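You operate a simulated robot arm through the tools that you are given. There is no shell and no other tool.

You run a simulated robot arm. Do the job below in one go: nothing can be reset, and whatever is moved stays where it is left.

Task
Set the folding jig's fence to the size on the quilt's label, lock it and lay the quilt in.
Fine: free the lock lever first; leave the flap raised.

It is judged by the outcome, as a careful person would: the job done as asked, and still so three seconds after it is handed in. It fails if anything else is knocked over, pushed out of place, dropped, spilled or broken.

Robot
A 6-joint arm with a three-finger gripper, fixed in place. Base frame: the origin is on the floor under the middle of its stand, x ahead of it, y to its left, z up; the work surface is at about z = 0.797. Units: m, degrees, N and s.
It reaches about 1.213 m from its shoulder. Its first joint turns from -166.0 to 166.0 degrees. Payload 4.89 kg.
The tool frame sits at the grasp point between the pads (the TCP): z along the fingers, y along the line on which they close. The tips reach 0.03 m beyond it. The gripper opens to 0.164 m; its body begins 0.125 m behind the TCP.
Orientation is told as [roll, pitch, yaw] about the base's x, y, z axes, in that order, counted from this pose: with the fingers straight down and closing along the base's y, the tool's x points along the base's -x, its y along +y and its z along -z.

Tools
- The arm moves only by the tool drive_tool. Its argument "increments" is a list of rows, each an object of numbers (a shift or turn left out is 0, a gripper value left out holds the last): "dx", "dy", "dz": the shift along the tool's x, y, z in m; "wx", "wy", "wz": the turn, a rotation vector about the tool's x, y, z in degrees; "grip": the finger opening in m, from 0 to 0.164. In form: [{"dx": .., "dy": .., "dz": .., "wx": .., "wy": .., "wz": .., "grip": ..}, ...]. A call has 1 to 20 rows; each row is the pose to reach, as a shift and turn from the pose commanded when the call began, along the tool's axes at that moment. A row lasts 0.2 s, in which the tool goes at most 0.05 m and 8.6 degrees; a call with a longer step from one row to the next is refused whole, and so is a gripper value outside its range. Where a pose cannot be reached the arm comes as near as it can. A force on the tool above 90 N (or 10 N above the force at the start of the call, whichever is more), or a blocked arm, ends the call early, and 0.2 s more pass. Each finger travels about 0.108 m/s and halts on what it meets, pressing with about 26 N; the grip force reading is that of the motor and also rises with nothing between the fingers. The clock runs only during rows and for 0.2 s after the last one: add rows that repeat a pose to give the fingers time. It gives the time, the measured TCP pose, the force on the tool (base axes), the opening and the grip force at its end, in the units of the frame above (readings bear some noise), with the torque about the TCP (base axes, N m) and any sound that the robot's microphone picked up.
- Cameras (640 x 400 px; columns grow to the right, rows downward): "scene" is fixed at [0.0501, -0.5023, 1.3745]; the picture's right is [-0.58, -0.81, 0.00], its down [-0.61, 0.43, -0.66] and it looks along [0.54, -0.39, -0.75] (base axes); focal length 214 px, centre (320, 200). "wrist" rides on the gripper at [0.076, -0.002, -0.152] in the tool frame; the picture's right is [0.02, 1.00, 0.00], its down [-0.88, 0.02, -0.47] and it looks along [-0.47, 0.01, 0.88] (tool axes); focal length 247 px, centre (320, 200). There is no depth. A picture from a camera that has moved, and an enlarged one, comes with that camera's place and axes in the base frame and with its lens.
- capture(camera): a new picture of that camera. The clock stands still meanwhile.
- slide_trunk(by): moves the trunk up (or, below 0, down) by that many m; the arm rides with it, the base frame stays. It gives what a move gives, with no picture.
- enlarge(camera, box): a new picture of the part [left, top, right, bottom] of that camera's present view, enlarged. The clock stands still meanwhile.
- job_done(): hands the job in; it is judged then, once.

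Nothing tells you positions but the pictures and the camera data. Unless the task says otherwise, let go and move clear before handing in.

The tools are called after ">>>" as a command line: name --argument value ..., lists and objects as JSON in quotes. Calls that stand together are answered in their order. drive_tool: Moves the arm, as the interface text tells. Its arguments: {"type":"object","properties":{"increments":{"type":"array"}},"required":["increments"]} The other tools are called the same way: slide_trunk (by) moves the trunk up or down; capture (camera) takes a picture; enlarge (camera, box) takes an enlarged picture of a part of a camera's view; job_done () hands the job in.

At the start:

```text
time_s: 0.0
tcp_pos: [0.3367, -0.4742, 1.202]
tcp_rot: [-0.1, 0.0, 0.1]
force: [0.5, 1.3, 0.5]
ft_torque: [-0.03, -0.01, 0.01]
finger_gap: 0.1642
grip_force: 0.0
trunk travel left (down, up): [-0.15, 0.24]
```

scene: 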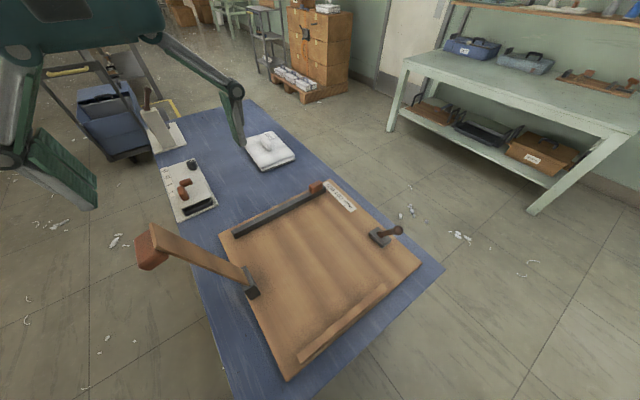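
wrist: 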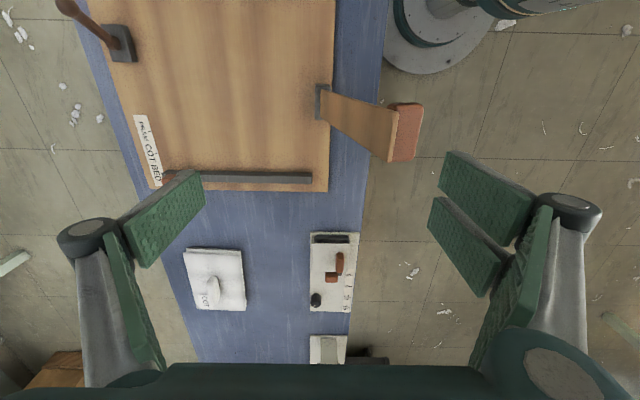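

I see a blue table with a wooden folding jig (a fence bar, a lever with a knob, a raised flap), a folded white quilt with a label, and a small panel of other items. I'll look closer at the label, fence scale and lever before moving.

>>> enlarge --camera "wrist" --box '[170, 230, 260, 320]'

>>> enlarge --camera "wrist" --box '[110, 90, 350, 210]'

>>> enlarge --camera "scene" --box '[220, 160, 430, 290]'

>>> enlarge --camera "scene" --box '[140, 90, 320, 230]'

>>> enlarge --camera "wrist" --box '[280, 210, 390, 370]'

```text
4.44 times, centred on (215, 275) of wrist
camera zoom: at [0.2612, -0.4764, 1.356], right [-0.02, 1.0, 0.0], down [0.88, 0.02, 0.47], along [0.47, 0.01, -0.88], focal length 1098 px, centre (787, -133)
```

zoom: 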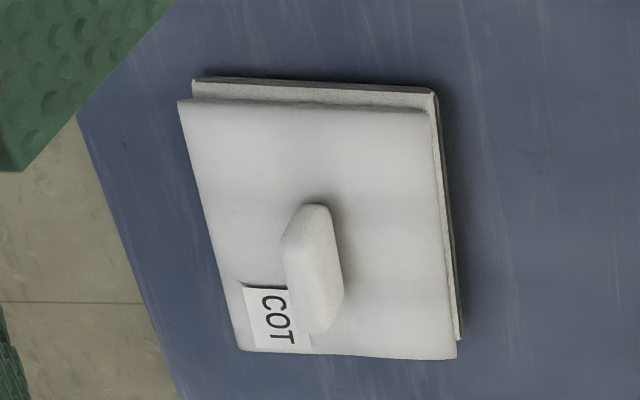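

```text
2.67 times, centred on (230, 150) of wrist
camera zoom: at [0.2612, -0.4764, 1.356], right [-0.02, 1.0, 0.0], down [0.88, 0.02, 0.47], along [0.47, 0.01, -0.88], focal length 659 px, centre (560, 333)
```

zoom: 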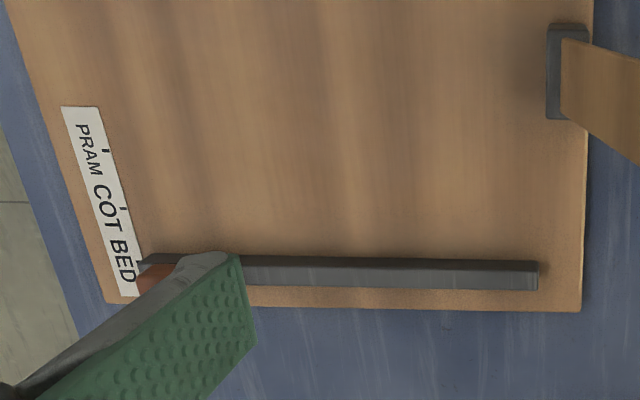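

```text
3.05 times, centred on (325, 225) of scene
camera zoom: at [0.0501, -0.5023, 1.3745], right [-0.58, -0.81, 0.0], down [-0.61, 0.43, -0.66], along [0.54, -0.39, -0.75], focal length 654 px, centre (305, 124)
```

zoom: 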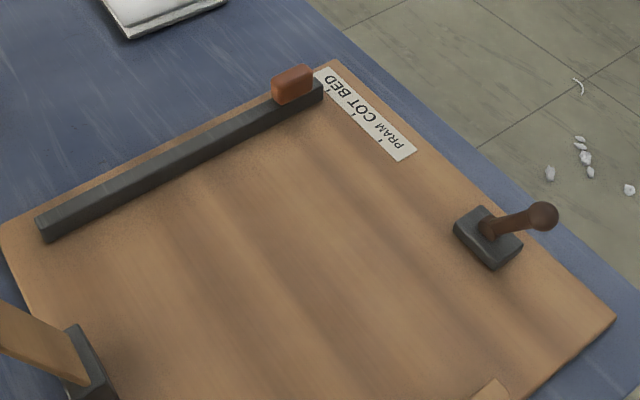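

```text
2.86 times, centred on (230, 160) of scene
camera zoom: at [0.0501, -0.5023, 1.3745], right [-0.58, -0.81, 0.0], down [-0.61, 0.43, -0.66], along [0.54, -0.39, -0.75], focal length 613 px, centre (577, 314)
```

zoom: 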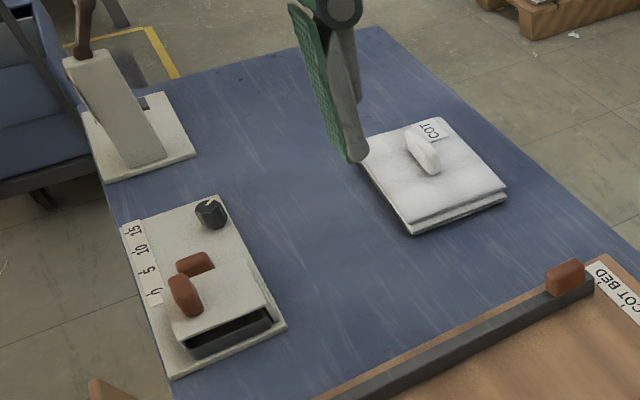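

```text
2.50 times, centred on (335, 290) of wrist
camera zoom: at [0.2612, -0.4764, 1.356], right [-0.02, 1.0, 0.0], down [0.88, 0.02, 0.47], along [0.47, 0.01, -0.88], focal length 617 px, centre (282, -25)
```

zoom: 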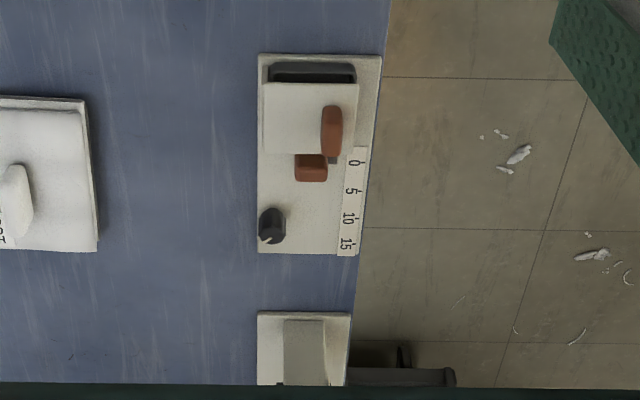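

The quilt's label reads COT and the fence is now at BED. The lock lever stands on the -y edge near (0.2, -0.84), and the raised flap stands to about z 1.1 near (0.31, -0.4). I'll move the hand above the lever side for a closer view.

>>> drive_tool --increments '[{"dx": 0.015, "dy": -0.045}, {"dx": 0.03, "dy": -0.09}, {"dx": 0.045, "dy": -0.135}, {"dx": 0.06, "dy": -0.18}, {"dx": 0.075, "dy": -0.225}, {"dx": 0.087, "dy": -0.265}, {"dx": 0.087, "dy": -0.276, "dz": 0.03}, {"dx": 0.087, "dy": -0.276, "dz": 0.052}]'

>>> capture --camera "wrist"

>>> capture --camera "scene"

```text
time_s: 1.8
tcp_pos: [0.2519, -0.7511, 1.1527]
tcp_rot: [-0.1, 0.0, 0.1]
force: [0.8, -0.3, 0.2]
ft_torque: [0.01, -0.03, 0.0]
finger_gap: 0.164
grip_force: 0.1
trunk travel left (down, up): [-0.15, 0.24]
```

```text
taken
camera wrist: at [0.1759, -0.7527, 1.3057], right [-0.02, 1.0, 0.0], down [0.88, 0.02, 0.47], along [0.47, 0.01, -0.88], focal length 247 px, centre (320, 200)
```

wrist: 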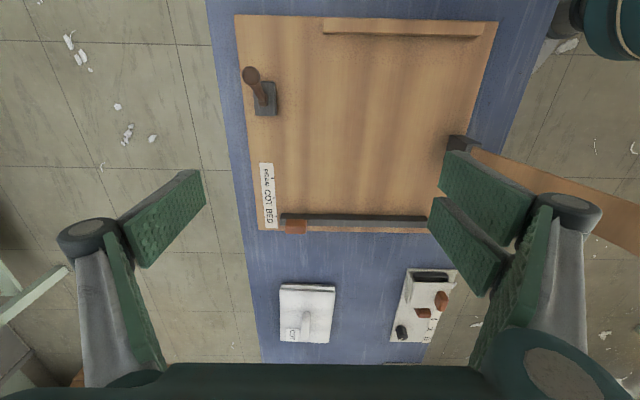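

```text
taken
```

scene: 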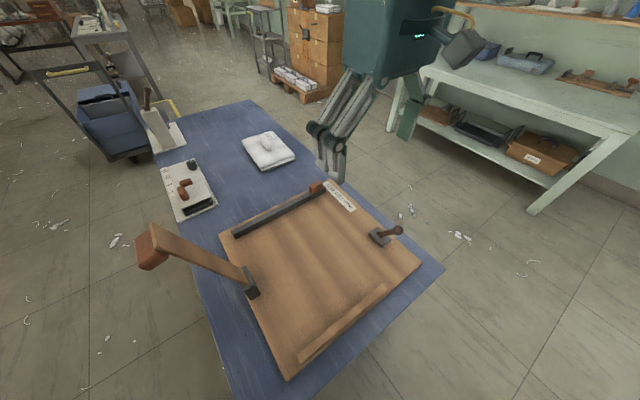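

>>> enlarge --camera "wrist" --box '[225, 50, 305, 130]'

>>> enlarge --camera "wrist" --box '[245, 150, 345, 250]'

>>> enlarge --camera "wrist" --box '[265, 270, 345, 350]'

>>> enlarge --camera "wrist" --box '[300, 0, 520, 60]'

>>> enlarge --camera "scene" --box '[350, 210, 430, 260]'

>>> enlarge --camera "scene" --box '[220, 120, 330, 190]'

```text
5.00 times, centred on (265, 90) of wrist
camera zoom: at [0.1759, -0.7527, 1.3057], right [-0.02, 1.0, 0.0], down [0.88, 0.02, 0.47], along [0.47, 0.01, -0.88], focal length 1235 px, centre (595, 750)
```

zoom: 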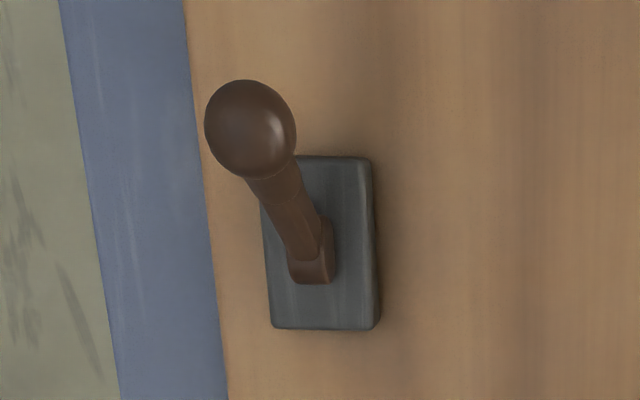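

```text
4.00 times, centred on (295, 200) of wrist
camera zoom: at [0.1759, -0.7527, 1.3057], right [-0.02, 1.0, 0.0], down [0.88, 0.02, 0.47], along [0.47, 0.01, -0.88], focal length 988 px, centre (420, 200)
```

zoom: 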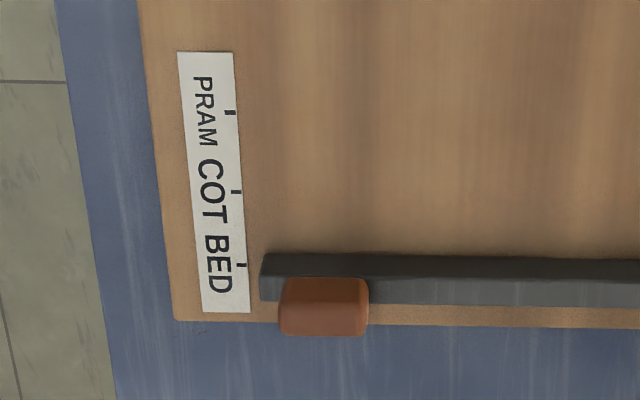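

```text
5.00 times, centred on (305, 310) of wrist
camera zoom: at [0.1759, -0.7527, 1.3057], right [-0.02, 1.0, 0.0], down [0.88, 0.02, 0.47], along [0.47, 0.01, -0.88], focal length 1235 px, centre (395, -350)
```

zoom: 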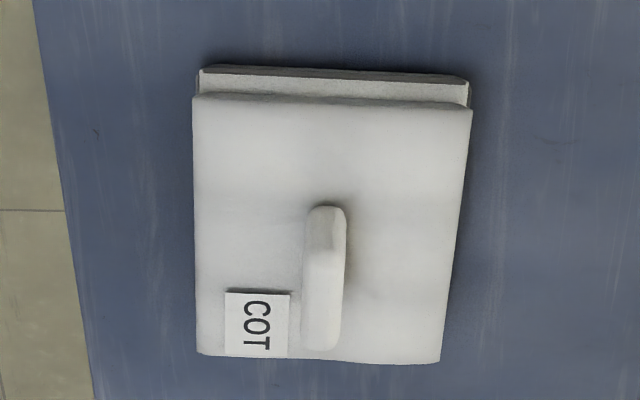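

```text
2.91 times, centred on (410, 30) of wrist
camera zoom: at [0.1759, -0.7527, 1.3057], right [-0.02, 1.0, 0.0], down [0.88, 0.02, 0.47], along [0.47, 0.01, -0.88], focal length 718 px, centre (58, 694)
```

zoom: 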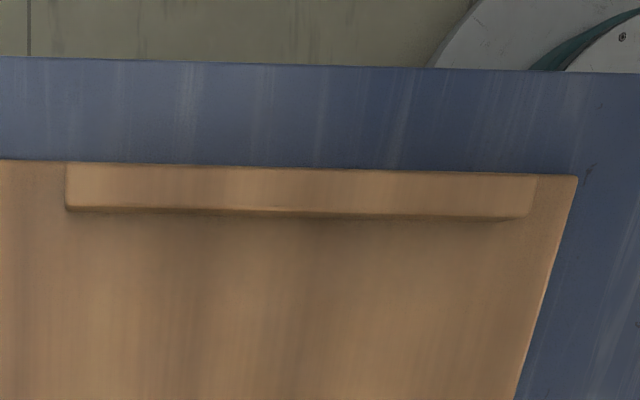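

```text
8.00 times, centred on (390, 235) of scene
camera zoom: at [0.0501, -0.5023, 1.3745], right [-0.58, -0.81, 0.0], down [-0.61, 0.43, -0.66], along [0.54, -0.39, -0.75], focal length 1716 px, centre (-240, -80)
```

zoom: 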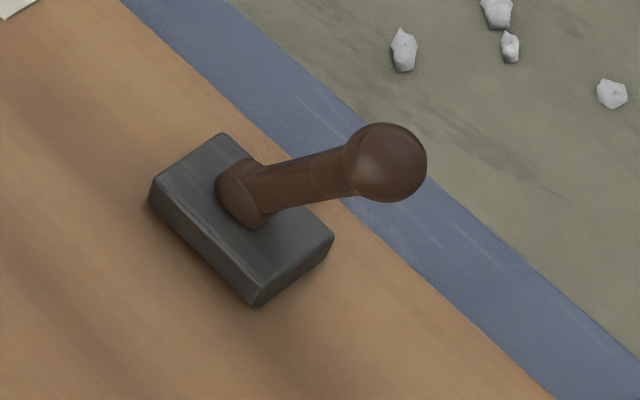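

```text
5.71 times, centred on (275, 155) of scene
camera zoom: at [0.0501, -0.5023, 1.3745], right [-0.58, -0.81, 0.0], down [-0.61, 0.43, -0.66], along [0.54, -0.39, -0.75], focal length 1226 px, centre (577, 457)
```

zoom: 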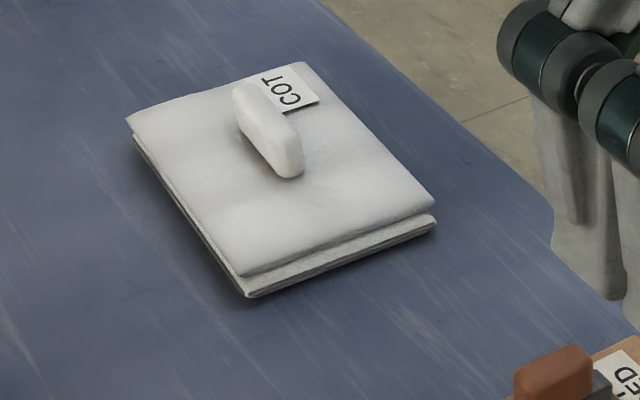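

The COT tick is about 0.048 m nearer (−x) than the BED tick. The lever pivots about a y-axis hub and now leans to −x with its knob near (0.188, −0.856, 0.895). I'll go lower to see the fence handle and lever more clearly.

>>> drive_tool --increments '[{"dx": -0.02, "dz": 0.04}, {"dx": -0.04, "dz": 0.08}, {"dx": -0.05, "dy": 0.01, "dz": 0.12}, {"dx": -0.05, "dy": 0.01, "dz": 0.15}, {"dx": -0.05, "dy": 0.01, "dz": 0.15}]'

>>> capture --camera "wrist"

>>> capture --camera "scene"

```text
time_s: 3.0
tcp_pos: [0.3044, -0.7405, 1.0005]
tcp_rot: [0.0, -0.1, 0.0]
force: [0.2, -0.2, 0.5]
ft_torque: [0.02, -0.01, -0.01]
finger_gap: 0.1639
grip_force: 0.0
trunk travel left (down, up): [-0.15, 0.24]
```

```text
taken
camera wrist: at [0.2278, -0.7421, 1.1524], right [-0.02, 1.0, 0.0], down [0.88, 0.02, 0.47], along [0.47, 0.01, -0.88], focal length 247 px, centre (320, 200)
```

wrist: 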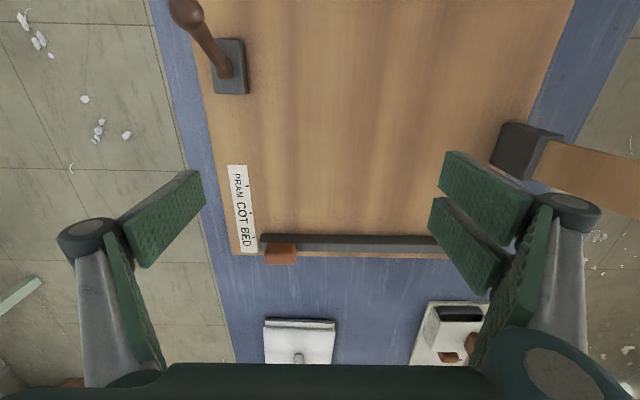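

```text
taken
```

scene: 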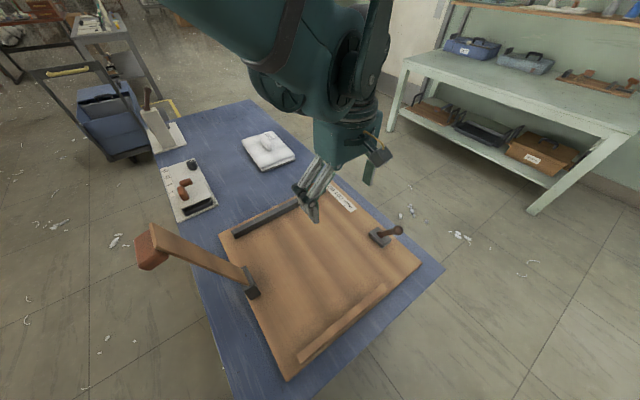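

>>> enlarge --camera "wrist" --box '[215, 150, 335, 270]'

>>> enlarge --camera "wrist" --box '[150, 0, 270, 110]'

>>> enlarge --camera "wrist" --box '[430, 100, 640, 260]'

>>> enlarge --camera "scene" --box '[270, 140, 350, 230]'

```text
3.33 times, centred on (275, 210) of wrist
camera zoom: at [0.2278, -0.7421, 1.1524], right [-0.02, 1.0, 0.0], down [0.88, 0.02, 0.47], along [0.47, 0.01, -0.88], focal length 823 px, centre (470, 167)
```

zoom: 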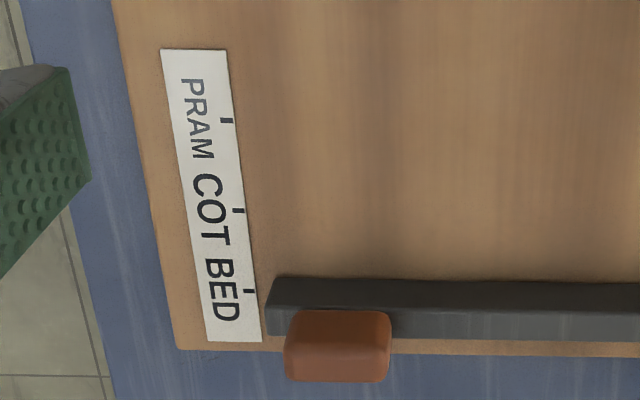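

```text
3.64 times, centred on (210, 55) of wrist
camera zoom: at [0.2278, -0.7421, 1.1524], right [-0.02, 1.0, 0.0], down [0.88, 0.02, 0.47], along [0.47, 0.01, -0.88], focal length 898 px, centre (720, 727)
```

zoom: 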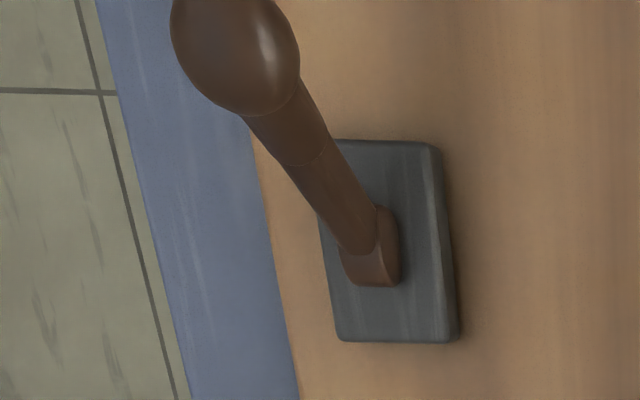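

```text
2.50 times, centred on (535, 180) of wrist
camera zoom: at [0.2278, -0.7421, 1.1524], right [-0.02, 1.0, 0.0], down [0.88, 0.02, 0.47], along [0.47, 0.01, -0.88], focal length 617 px, centre (-218, 250)
```

zoom: 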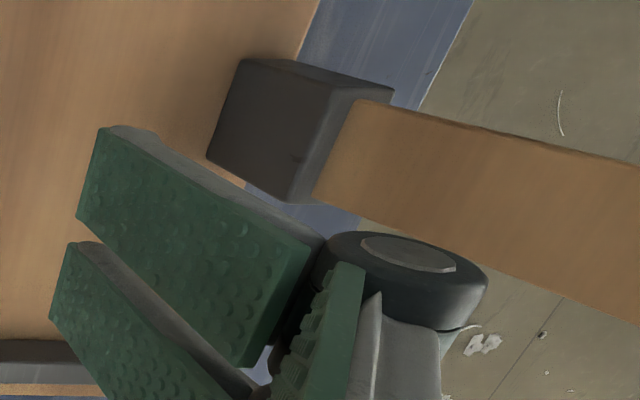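

```text
4.44 times, centred on (310, 185) of scene
camera zoom: at [0.0501, -0.5023, 1.3745], right [-0.58, -0.81, 0.0], down [-0.61, 0.43, -0.66], along [0.54, -0.39, -0.75], focal length 953 px, centre (364, 267)
```

zoom: 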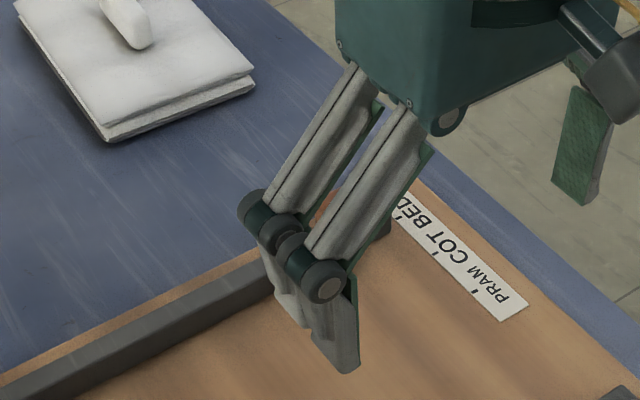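

The lever hub is near (0.23, −0.85, 0.84), with the knob at about (0.189, −0.856, 0.895) and 30 mm across. I'll go above the knob with the fingers partly closed and check alignment.

>>> drive_tool --increments '[{"dx": 0.03, "dy": -0.03, "grip": 0.09}, {"dx": 0.06, "dy": -0.06}, {"dx": 0.09, "dy": -0.09}, {"dx": 0.1154, "dy": -0.115}, {"dx": 0.1154, "dy": -0.115, "dz": 0.03}, {"dx": 0.1154, "dy": -0.115, "dz": 0.03}]'

>>> capture --camera "wrist"

>>> enlarge --camera "scene" --box '[330, 170, 460, 270]'

```text
time_s: 4.4
tcp_pos: [0.1844, -0.8565, 0.9712]
tcp_rot: [-0.1, 0.1, 0.0]
force: [-0.6, -0.5, 0.1]
ft_torque: [0.03, -0.04, 0.0]
finger_gap: 0.09
grip_force: 0.0
trunk travel left (down, up): [-0.15, 0.24]
```

```text
taken
camera wrist: at [0.1089, -0.8589, 1.1241], right [-0.02, 1.0, 0.0], down [0.88, 0.02, 0.47], along [0.47, 0.01, -0.88], focal length 247 px, centre (320, 200)
```

wrist: 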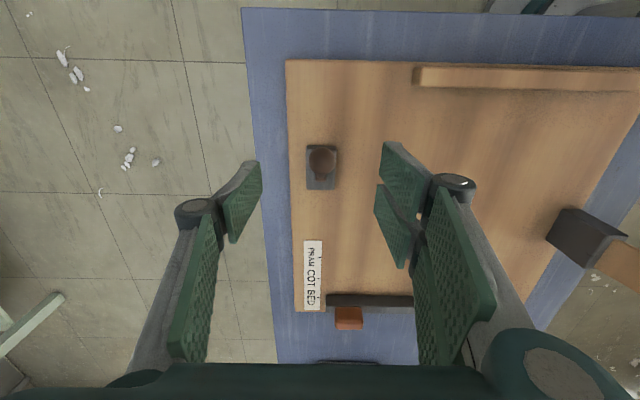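

```text
4.00 times, centred on (395, 220) of scene
camera zoom: at [0.0501, -0.5023, 1.3745], right [-0.58, -0.81, 0.0], down [-0.61, 0.43, -0.66], along [0.54, -0.39, -0.75], focal length 858 px, centre (20, 120)
```

zoom: 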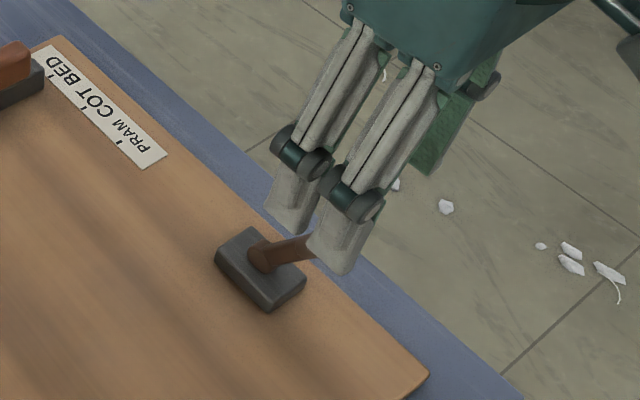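

>>> enlarge --camera "wrist" --box '[280, 130, 360, 210]'

>>> enlarge --camera "wrist" --box '[290, 230, 420, 340]'

```text
5.00 times, centred on (320, 170) of wrist
camera zoom: at [0.1089, -0.8589, 1.1241], right [-0.02, 1.0, 0.0], down [0.88, 0.02, 0.47], along [0.47, 0.01, -0.88], focal length 1235 px, centre (320, 350)
```

zoom: 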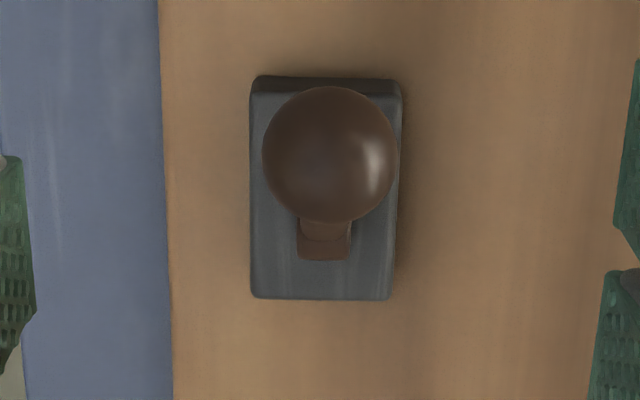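

```text
3.64 times, centred on (355, 285) of wrist
camera zoom: at [0.1089, -0.8589, 1.1241], right [-0.02, 1.0, 0.0], down [0.88, 0.02, 0.47], along [0.47, 0.01, -0.88], focal length 898 px, centre (193, -109)
```

zoom: 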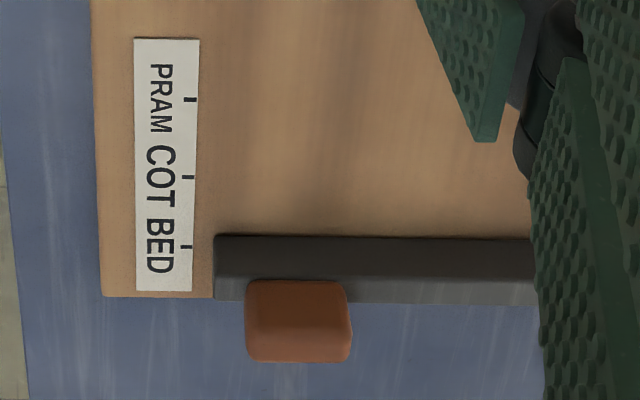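

The knob is centred between the fingers, and the fence centre lines up with the BED tick (x≈0.491), with COT at x≈0.442. I'll go down around the knob and close on it.

>>> drive_tool --increments '[{"dx": -0.0035, "dz": 0.025}, {"dx": -0.0035, "dz": 0.05}, {"dx": -0.0035, "dz": 0.072}, {"dx": -0.0035, "dz": 0.072}]'

>>> enlarge --camera "wrist" --box '[230, 100, 410, 230]'

>>> enlarge --camera "scene" --box '[340, 190, 440, 270]'

```text
time_s: 5.4
tcp_pos: [0.1876, -0.8552, 0.9009]
tcp_rot: [0.0, 0.0, -0.1]
force: [1.0, 0.6, 0.0]
ft_torque: [0.03, 0.0, 0.01]
finger_gap: 0.0901
grip_force: 0.0
trunk travel left (down, up): [-0.15, 0.24]
```

```text
3.08 times, centred on (320, 165) of wrist
camera zoom: at [0.1128, -0.8587, 1.0532], right [-0.02, 1.0, 0.0], down [0.88, 0.02, 0.47], along [0.47, 0.01, -0.88], focal length 760 px, centre (320, 308)
```

zoom: 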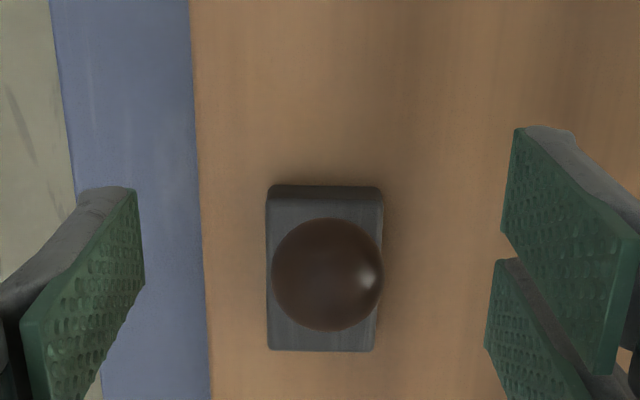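

```text
5.00 times, centred on (390, 230) of scene
camera zoom: at [0.0501, -0.5023, 1.3745], right [-0.58, -0.81, 0.0], down [-0.61, 0.43, -0.66], along [0.54, -0.39, -0.75], focal length 1072 px, centre (-30, 50)
```

zoom: 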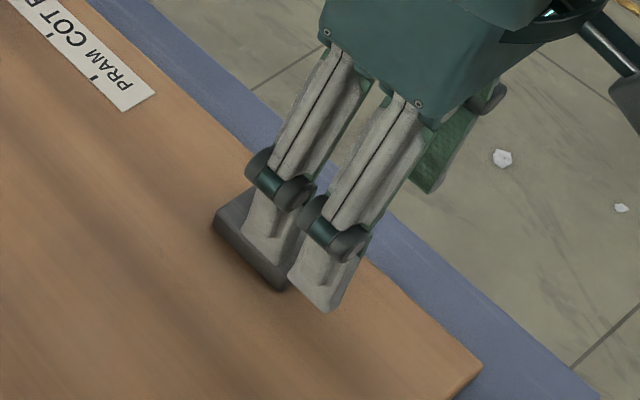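

The knob is between the fingers, so I'll lower 5 mm and close on it.

>>> drive_tool --increments '[{"dz": 0.005, "grip": 0.05}, {"dz": 0.005, "grip": 0.02}, {"dz": 0.005, "grip": 0.015}, {"dz": 0.005, "grip": 0.015}]'

>>> enlarge --camera "wrist" --box '[230, 100, 410, 230]'

```text
time_s: 6.4
tcp_pos: [0.1883, -0.8557, 0.8955]
tcp_rot: [0.1, -0.1, 0.0]
force: [-2.0, 39.5, -17.4]
ft_torque: [1.2, 0.74, 0.7]
finger_gap: 0.0233
grip_force: 44.7
trunk travel left (down, up): [-0.15, 0.24]
```

```text
3.08 times, centred on (320, 165) of wrist
camera zoom: at [0.1123, -0.8573, 1.0476], right [-0.02, 1.0, 0.0], down [0.88, 0.02, 0.47], along [0.47, 0.01, -0.88], focal length 760 px, centre (320, 308)
```

zoom: 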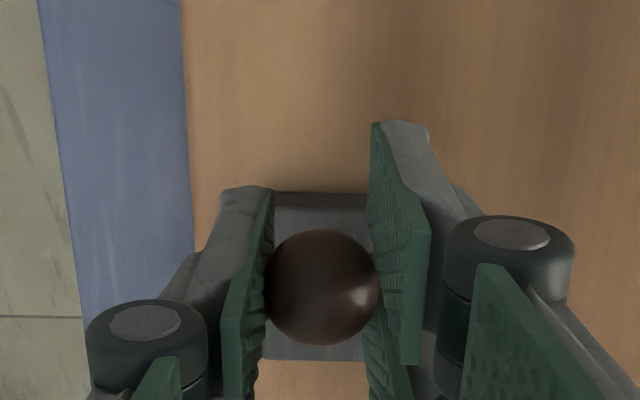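

The grip is firm but it pushes the knob sideways at about 39 N. I'll shift slightly in +y and ease the grip to balance it.

>>> drive_tool --increments '[{"dy": 0.001, "grip": 0.02}, {"dy": 0.002, "grip": 0.02}, {"dy": 0.002, "grip": 0.02}]'

```text
time_s: 7.2
tcp_pos: [0.189, -0.8542, 0.8966]
tcp_rot: [0.0, 0.0, 0.0]
force: [-2.3, 19.2, -21.5]
ft_torque: [0.55, 0.91, 0.36]
finger_gap: 0.0231
grip_force: 44.7
trunk travel left (down, up): [-0.15, 0.24]
```

Side load fell by half. I'll centre a bit more and start swinging the lever toward +x along its arc, watching the force.

>>> drive_tool --increments '[{"dy": 0.0015}, {"dx": -0.003, "dy": 0.0015, "dz": -0.002}, {"dx": -0.006, "dy": 0.0015, "dz": -0.0035}, {"dx": -0.009, "dy": 0.0015, "dz": -0.005}, {"dx": -0.012, "dy": 0.0015, "dz": -0.006}]'

>>> enlarge --camera "wrist" --box '[230, 100, 410, 230]'

```text
time_s: 8.4
tcp_pos: [0.2028, -0.8519, 0.9011]
tcp_rot: [0.0, -0.4, 0.1]
force: [-2.0, -21.0, 3.6]
ft_torque: [-0.67, 0.37, -0.24]
finger_gap: 0.0285
grip_force: 10.0
trunk travel left (down, up): [-0.15, 0.24]
```

```text
3.08 times, centred on (320, 165) of wrist
camera zoom: at [0.1265, -0.8548, 1.0524], right [-0.02, 1.0, 0.0], down [0.88, 0.02, 0.48], along [0.48, 0.01, -0.88], focal length 760 px, centre (320, 308)
```

zoom: 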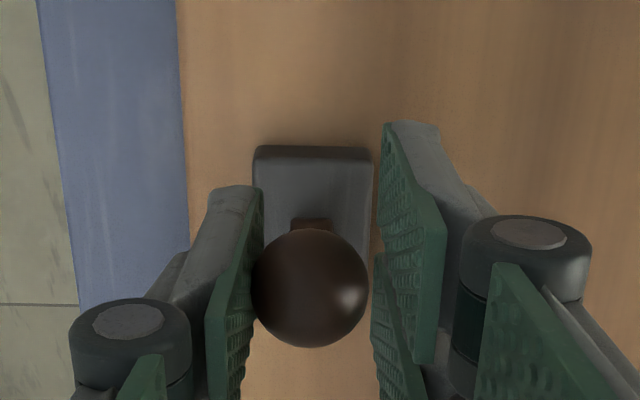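

The lever follows toward +x with almost no resistance. I'll keep swinging it over the top and watch for the end stop.

>>> drive_tool --increments '[{"dx": -0.006, "dy": -0.001, "dz": -0.002, "grip": 0.018}, {"dx": -0.0123, "dy": -0.0015, "dz": -0.0033}, {"dx": -0.0185, "dy": -0.0015, "dz": -0.004}, {"dx": -0.0251, "dy": -0.0015, "dz": -0.0044}]'

>>> enlarge --camera "wrist" --box '[230, 100, 410, 230]'

```text
time_s: 9.4
tcp_pos: [0.2254, -0.8541, 0.9038]
tcp_rot: [0.0, -0.1, 0.0]
force: [-5.9, -17.9, -0.8]
ft_torque: [-0.49, 0.31, -0.03]
finger_gap: 0.0255
grip_force: 8.8
trunk travel left (down, up): [-0.15, 0.24]
```

```text
3.08 times, centred on (320, 165) of wrist
camera zoom: at [0.1495, -0.8561, 1.0561], right [-0.02, 1.0, 0.0], down [0.88, 0.02, 0.47], along [0.47, 0.01, -0.88], focal length 760 px, centre (320, 308)
```

zoom: 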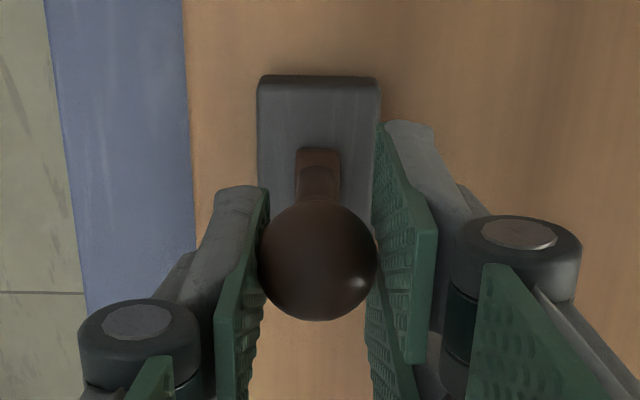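

>>> drive_tool --increments '[{"dx": -0.0064, "dz": 0.0004}, {"dx": -0.0128, "dz": 0.0011}, {"dx": -0.019, "dz": 0.0025}, {"dx": -0.0251, "dz": 0.0044}]'

>>> enlarge --camera "wrist" --box '[230, 80, 410, 210]'

>>> enlarge --camera "scene" --box '[340, 190, 440, 270]'

```text
time_s: 10.4
tcp_pos: [0.2514, -0.8546, 0.8988]
tcp_rot: [0.0, -0.2, 0.0]
force: [1.1, -16.6, 1.8]
ft_torque: [-0.19, -0.1, 0.24]
finger_gap: 0.0248
grip_force: 8.5
trunk travel left (down, up): [-0.15, 0.24]
```

```text
3.08 times, centred on (320, 145) of wrist
camera zoom: at [0.1754, -0.8553, 1.052], right [-0.02, 1.0, 0.0], down [0.88, 0.02, 0.47], along [0.47, 0.01, -0.88], focal length 760 px, centre (320, 369)
```

zoom: 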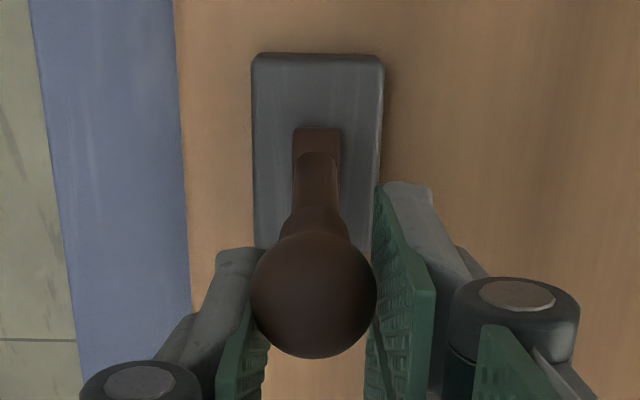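

```text
5.00 times, centred on (390, 230) of scene
camera zoom: at [0.0501, -0.5023, 1.3745], right [-0.58, -0.81, 0.0], down [-0.61, 0.43, -0.66], along [0.54, -0.39, -0.75], focal length 1072 px, centre (-30, 50)
```

zoom: 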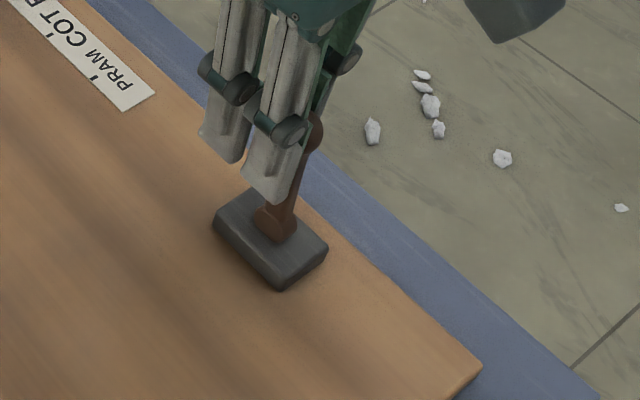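

The knob lags the grip by about 13 mm, so it's slipping slightly. I'll tighten and continue to see whether there's a stop.

>>> drive_tool --increments '[{"dx": 0.008, "grip": 0.03}, {"dx": 0.013, "dz": -0.001, "grip": 0.03}, {"dx": 0.013, "dz": -0.001, "grip": 0.012}, {"dx": 0.013, "dz": -0.001, "grip": 0.012}]'

>>> enlarge --camera "wrist" --box '[230, 80, 410, 210]'

```text
time_s: 11.4
tcp_pos: [0.2396, -0.8551, 0.9017]
tcp_rot: [0.0, 0.0, -0.1]
force: [12.9, -32.0, 5.5]
ft_torque: [-0.84, -0.81, 0.21]
finger_gap: 0.0233
grip_force: 45.1
trunk travel left (down, up): [-0.15, 0.24]
```

```text
3.08 times, centred on (320, 145) of wrist
camera zoom: at [0.1635, -0.8567, 1.0532], right [-0.02, 1.0, 0.0], down [0.88, 0.02, 0.47], along [0.47, 0.01, -0.88], focal length 760 px, centre (320, 369)
```

zoom: 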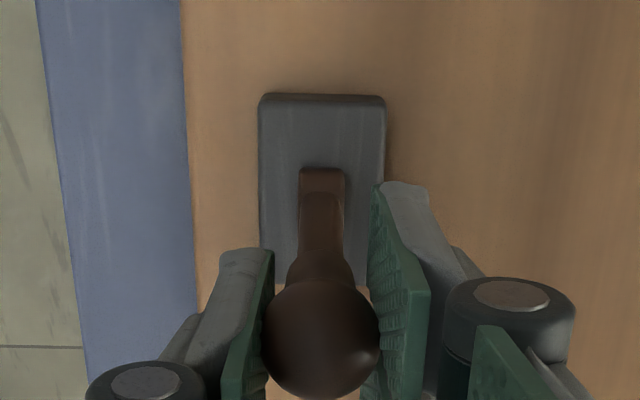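

The lever now pulls toward +x by itself (about 13 N), so it's past centre. I'll carry on toward the far side.

>>> drive_tool --increments '[{"dx": -0.006, "dy": -0.001, "dz": 0.001}, {"dx": -0.012, "dy": -0.0015, "dz": 0.003}, {"dx": -0.018, "dy": -0.0015, "dz": 0.006}, {"dx": -0.023, "dy": -0.0015, "dz": 0.008}]'

>>> enlarge --camera "wrist" --box '[230, 80, 410, 210]'

>>> enlarge --camera "scene" --box '[340, 190, 440, 270]'

```text
time_s: 12.4
tcp_pos: [0.2595, -0.8555, 0.8944]
tcp_rot: [-0.1, 0.0, 0.0]
force: [-20.7, 1.8, 9.5]
ft_torque: [0.01, 1.7, 0.0]
finger_gap: 0.0227
grip_force: 45.0
trunk travel left (down, up): [-0.15, 0.24]
```

```text
3.08 times, centred on (320, 145) of wrist
camera zoom: at [0.1843, -0.8569, 1.0466], right [-0.02, 1.0, 0.0], down [0.88, 0.02, 0.47], along [0.47, 0.01, -0.88], focal length 760 px, centre (320, 369)
```

zoom: 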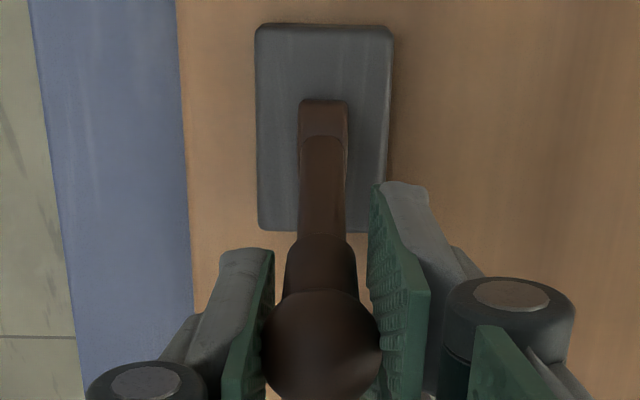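

```text
5.00 times, centred on (390, 230) of scene
camera zoom: at [0.0501, -0.5023, 1.3745], right [-0.58, -0.81, 0.0], down [-0.61, 0.43, -0.66], along [0.54, -0.39, -0.75], focal length 1072 px, centre (-30, 50)
```

zoom: 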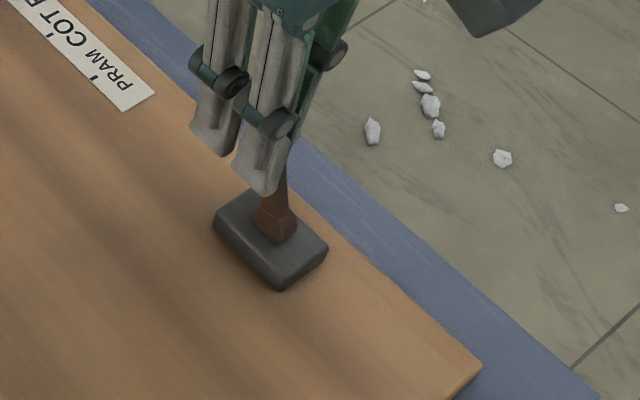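

Resistance has appeared at about +30° of lean. I'll nudge a few mm further to tell whether this is the end stop.

>>> drive_tool --increments '[{"dx": -0.002, "dz": 0.001}, {"dx": -0.004, "dz": 0.002}, {"dx": -0.004, "dz": 0.002}]'

>>> enlarge --camera "wrist" --box '[230, 80, 410, 210]'

```text
time_s: 13.2
tcp_pos: [0.2653, -0.8555, 0.8927]
tcp_rot: [0.1, -0.2, 0.0]
force: [-15.8, 5.8, -4.2]
ft_torque: [0.13, 0.9, -0.01]
finger_gap: 0.0229
grip_force: 45.0
trunk travel left (down, up): [-0.15, 0.24]
```

```text
3.08 times, centred on (320, 145) of wrist
camera zoom: at [0.1889, -0.857, 1.0448], right [-0.02, 1.0, 0.0], down [0.88, 0.02, 0.47], along [0.47, 0.01, -0.88], focal length 760 px, centre (320, 369)
```

zoom: 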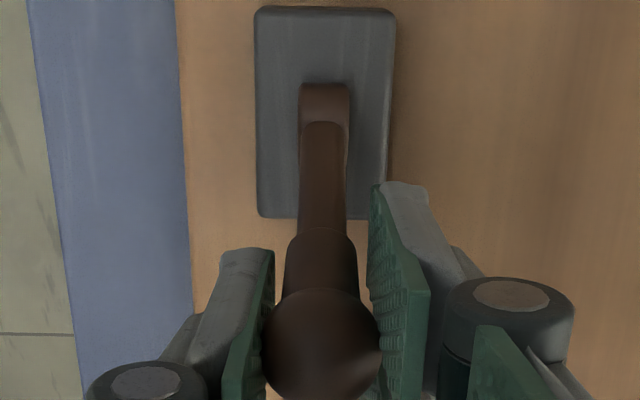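

It's still moving, so that was friction rather than a stop. I'll continue along the arc in small steps.

>>> drive_tool --increments '[{"dx": -0.003, "dz": 0.002}, {"dx": -0.006, "dz": 0.004}, {"dx": -0.008, "dz": 0.006}, {"dx": -0.01, "dz": 0.008}, {"dx": -0.01, "dz": 0.008}]'

>>> enlarge --camera "wrist" --box '[230, 80, 410, 210]'

>>> enlarge --camera "scene" --box '[340, 190, 440, 270]'

```text
time_s: 14.4
tcp_pos: [0.2738, -0.8544, 0.8851]
tcp_rot: [-0.2, -0.1, -0.1]
force: [-13.2, -14.1, 36.7]
ft_torque: [0.09, 0.67, 0.03]
finger_gap: 0.0225
grip_force: 44.8
trunk travel left (down, up): [-0.15, 0.24]
```

```text
3.08 times, centred on (320, 145) of wrist
camera zoom: at [0.1981, -0.8565, 1.0372], right [-0.02, 1.0, 0.0], down [0.88, 0.02, 0.47], along [0.47, 0.01, -0.88], focal length 760 px, centre (320, 369)
```

zoom: 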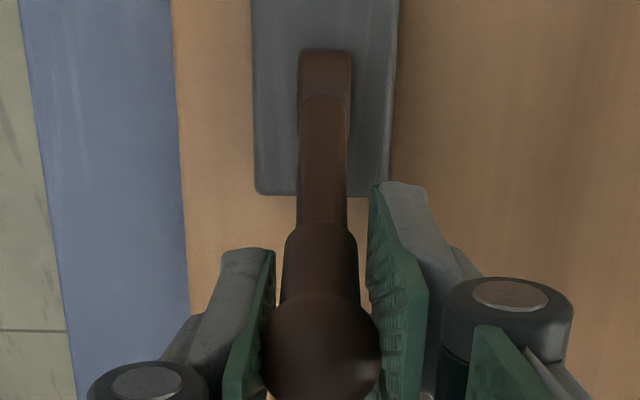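

```text
5.00 times, centred on (390, 230) of scene
camera zoom: at [0.0501, -0.5023, 1.3745], right [-0.58, -0.81, 0.0], down [-0.61, 0.43, -0.66], along [0.54, -0.39, -0.75], focal length 1072 px, centre (-30, 50)
```

zoom: 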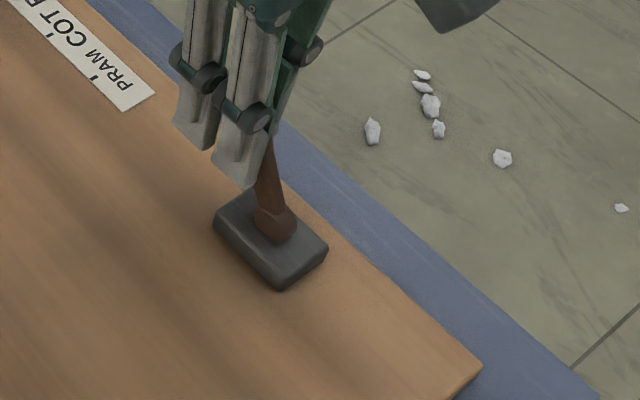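

>>> drive_tool --increments '[{"dx": -0.0015, "dz": 0.001}, {"dx": -0.003, "dz": 0.002}, {"dx": -0.003, "dz": 0.002}]'

>>> enlarge --camera "wrist" --box '[230, 80, 410, 210]'

```text
time_s: 15.2
tcp_pos: [0.2764, -0.8535, 0.8805]
tcp_rot: [0.0, 0.0, -0.1]
force: [-29.7, -10.9, 22.7]
ft_torque: [0.35, 0.68, -0.08]
finger_gap: 0.022
grip_force: 44.7
trunk travel left (down, up): [-0.15, 0.24]
```

```text
3.08 times, centred on (320, 145) of wrist
camera zoom: at [0.1998, -0.8567, 1.0347], right [-0.02, 1.0, 0.0], down [0.88, 0.02, 0.47], along [0.47, 0.01, -0.88], focal length 760 px, centre (320, 369)
```

zoom: 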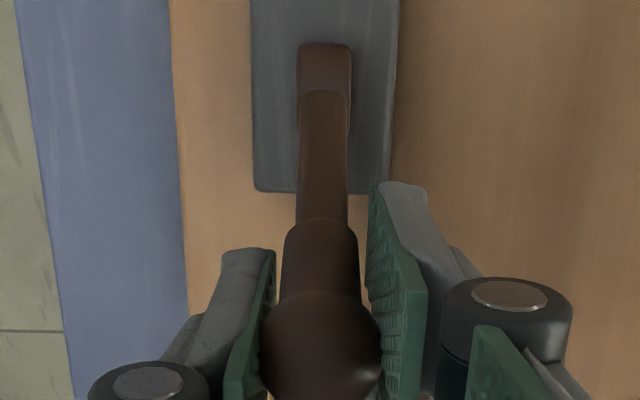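

The force rises while the knob stays at about (0.275, −0.855, 0.884), so the lever has reached its far stop, about 40° the other way. I'll let go, rise, and check that it stays.

>>> drive_tool --increments '[{"dx": 0.002, "dz": -0.001, "grip": 0.03}, {"dx": 0.002, "dz": -0.001, "grip": 0.06}, {"dx": 0.002, "dz": -0.001, "grip": 0.08}, {"dx": 0.002, "dz": -0.04, "grip": 0.08}, {"dx": 0.002, "dz": -0.08, "grip": 0.08}, {"dx": 0.002, "dz": -0.12, "grip": 0.08}, {"dx": 0.002, "dz": -0.12, "grip": 0.08}]'

>>> capture --camera "wrist"

>>> enlarge --camera "scene" --box '[340, 190, 440, 270]'

```text
time_s: 16.8
tcp_pos: [0.2731, -0.8542, 1.0022]
tcp_rot: [-0.1, 0.1, 0.0]
force: [0.3, 0.8, 0.5]
ft_torque: [-0.05, -0.06, 0.03]
finger_gap: 0.0799
grip_force: 0.0
trunk travel left (down, up): [-0.15, 0.24]
```

```text
taken
camera wrist: at [0.1979, -0.8566, 1.1541], right [-0.02, 1.0, 0.0], down [0.88, 0.02, 0.47], along [0.47, 0.01, -0.88], focal length 247 px, centre (320, 200)
```

wrist: 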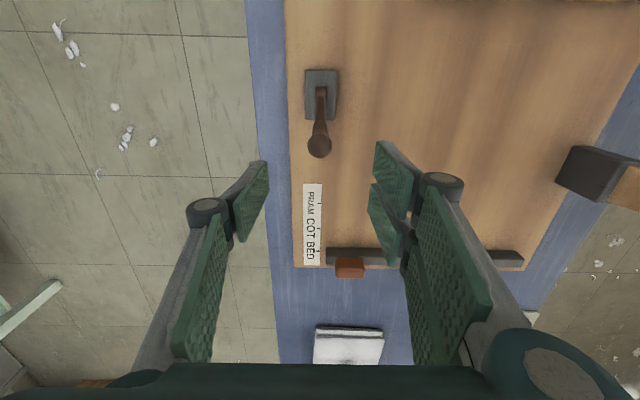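

```text
5.00 times, centred on (390, 230) of scene
camera zoom: at [0.0501, -0.5023, 1.3745], right [-0.58, -0.81, 0.0], down [-0.61, 0.43, -0.66], along [0.54, -0.39, -0.75], focal length 1072 px, centre (-30, 50)
```

zoom: 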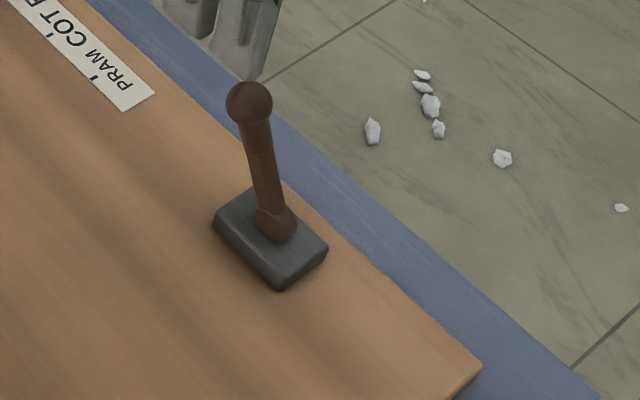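

The lever stays over at +x. Next I'll move above the fence handle near (0.492, −0.804) while turning the hand 90° so the fingers close along x, straddling the fence.

>>> drive_tool --increments '[{"dx": -0.02, "dy": 0.0045, "wz": 8.2, "grip": 0.07}, {"dx": -0.04, "dy": 0.009, "wz": 16.4}, {"dx": -0.06, "dy": 0.0135, "wz": 24.6}, {"dx": -0.08, "dy": 0.018, "wz": 32.8}, {"dx": -0.1, "dy": 0.0225, "wz": 41}, {"dx": -0.12, "dy": 0.027, "wz": 49.2}, {"dx": -0.14, "dy": 0.0315, "wz": 57.4}, {"dx": -0.16, "dy": 0.036, "wz": 65.6}, {"dx": -0.18, "dy": 0.0405, "wz": 73.8}, {"dx": -0.2, "dy": 0.045, "wz": 82}, {"dx": -0.218, "dy": 0.05, "wz": 90}, {"dx": -0.218, "dy": 0.05, "wz": 90}]'

>>> capture --camera "wrist"

>>> capture --camera "scene"

```text
time_s: 19.4
tcp_pos: [0.4929, -0.8045, 1.0027]
tcp_rot: [-0.1, -0.1, -90.1]
force: [0.6, -1.2, 0.0]
ft_torque: [-0.04, -0.02, -0.02]
finger_gap: 0.0701
grip_force: 0.1
trunk travel left (down, up): [-0.15, 0.24]
```

```text
taken
camera wrist: at [0.4916, -0.7285, 1.1558], right [1.0, 0.02, 0.0], down [0.02, -0.88, 0.47], along [0.01, -0.47, -0.88], focal length 247 px, centre (320, 200)
```

wrist: 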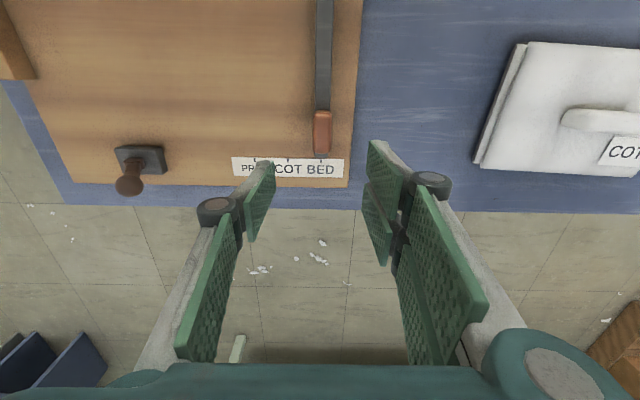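

```text
taken
```

scene: 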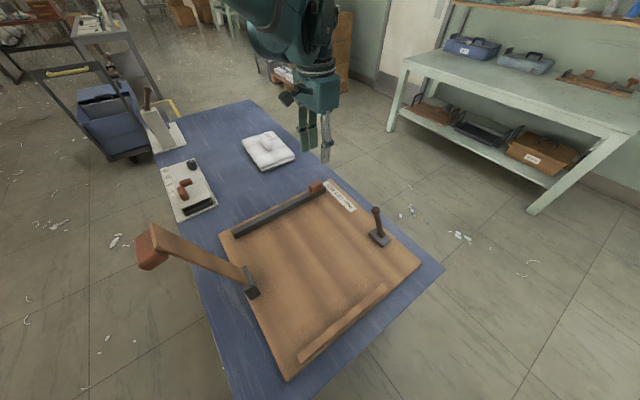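

>>> enlarge --camera "wrist" --box '[220, 80, 380, 200]'

>>> enlarge --camera "scene" --box '[280, 110, 380, 220]'

```text
3.33 times, centred on (300, 140) of wrist
camera zoom: at [0.4916, -0.7285, 1.1558], right [1.0, 0.02, 0.0], down [0.02, -0.88, 0.47], along [0.01, -0.47, -0.88], focal length 823 px, centre (387, 400)
```

zoom: 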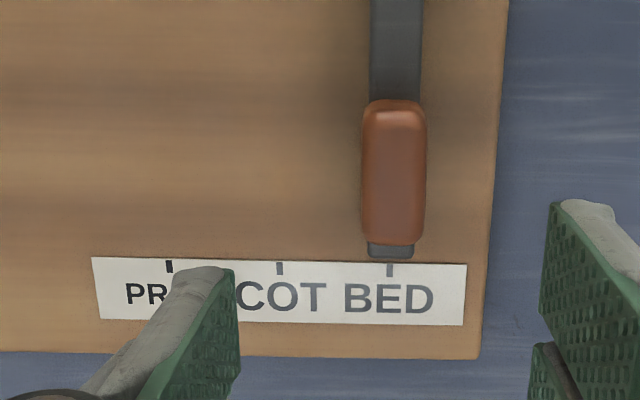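

```text
3.64 times, centred on (330, 165) of scene
camera zoom: at [0.0501, -0.5023, 1.3745], right [-0.58, -0.81, 0.0], down [-0.61, 0.43, -0.66], along [0.54, -0.39, -0.75], focal length 780 px, centre (284, 327)
```

zoom: 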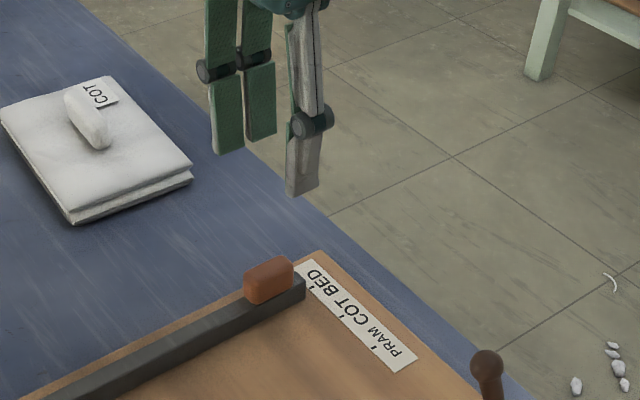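

The fence's end block is centred exactly on the BED tick, with the COT tick 0.050 m to −x. I'll go down straddling the handle, with tips staying above the board.

>>> drive_tool --increments '[{"dx": 0.004, "dz": 0.04}, {"dx": 0.0085, "dz": 0.08}, {"dx": 0.0085, "dz": 0.115}, {"dx": 0.0085, "dz": 0.14}, {"dx": 0.0085, "dz": 0.1525}, {"dx": 0.0085, "dz": 0.1525}]'

>>> capture --camera "wrist"

>>> capture --camera "scene"

```text
time_s: 20.8
tcp_pos: [0.4918, -0.7957, 0.8478]
tcp_rot: [-0.1, 0.1, -90.0]
force: [-0.7, -0.7, 0.6]
ft_torque: [0.04, 0.03, -0.02]
finger_gap: 0.0702
grip_force: 0.0
trunk travel left (down, up): [-0.15, 0.24]
```

```text
taken
camera wrist: at [0.4912, -0.7194, 1.0011], right [1.0, 0.02, 0.0], down [0.02, -0.88, 0.47], along [0.01, -0.47, -0.88], focal length 247 px, centre (320, 200)
```

wrist: 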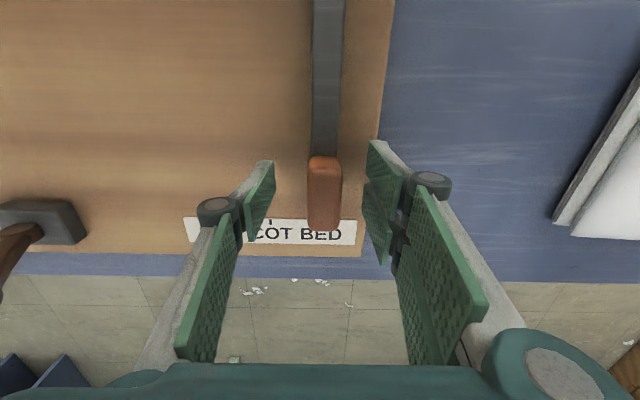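

```text
taken
```

scene: 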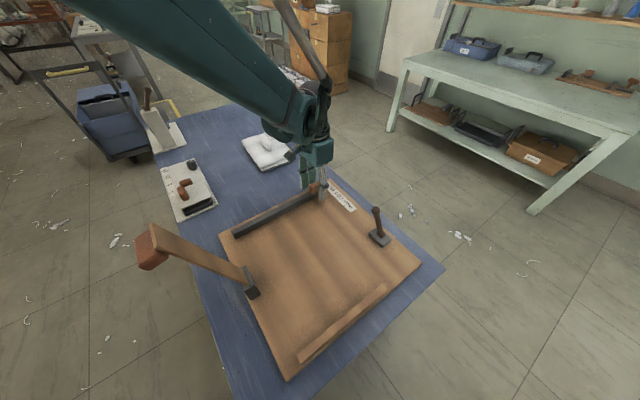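

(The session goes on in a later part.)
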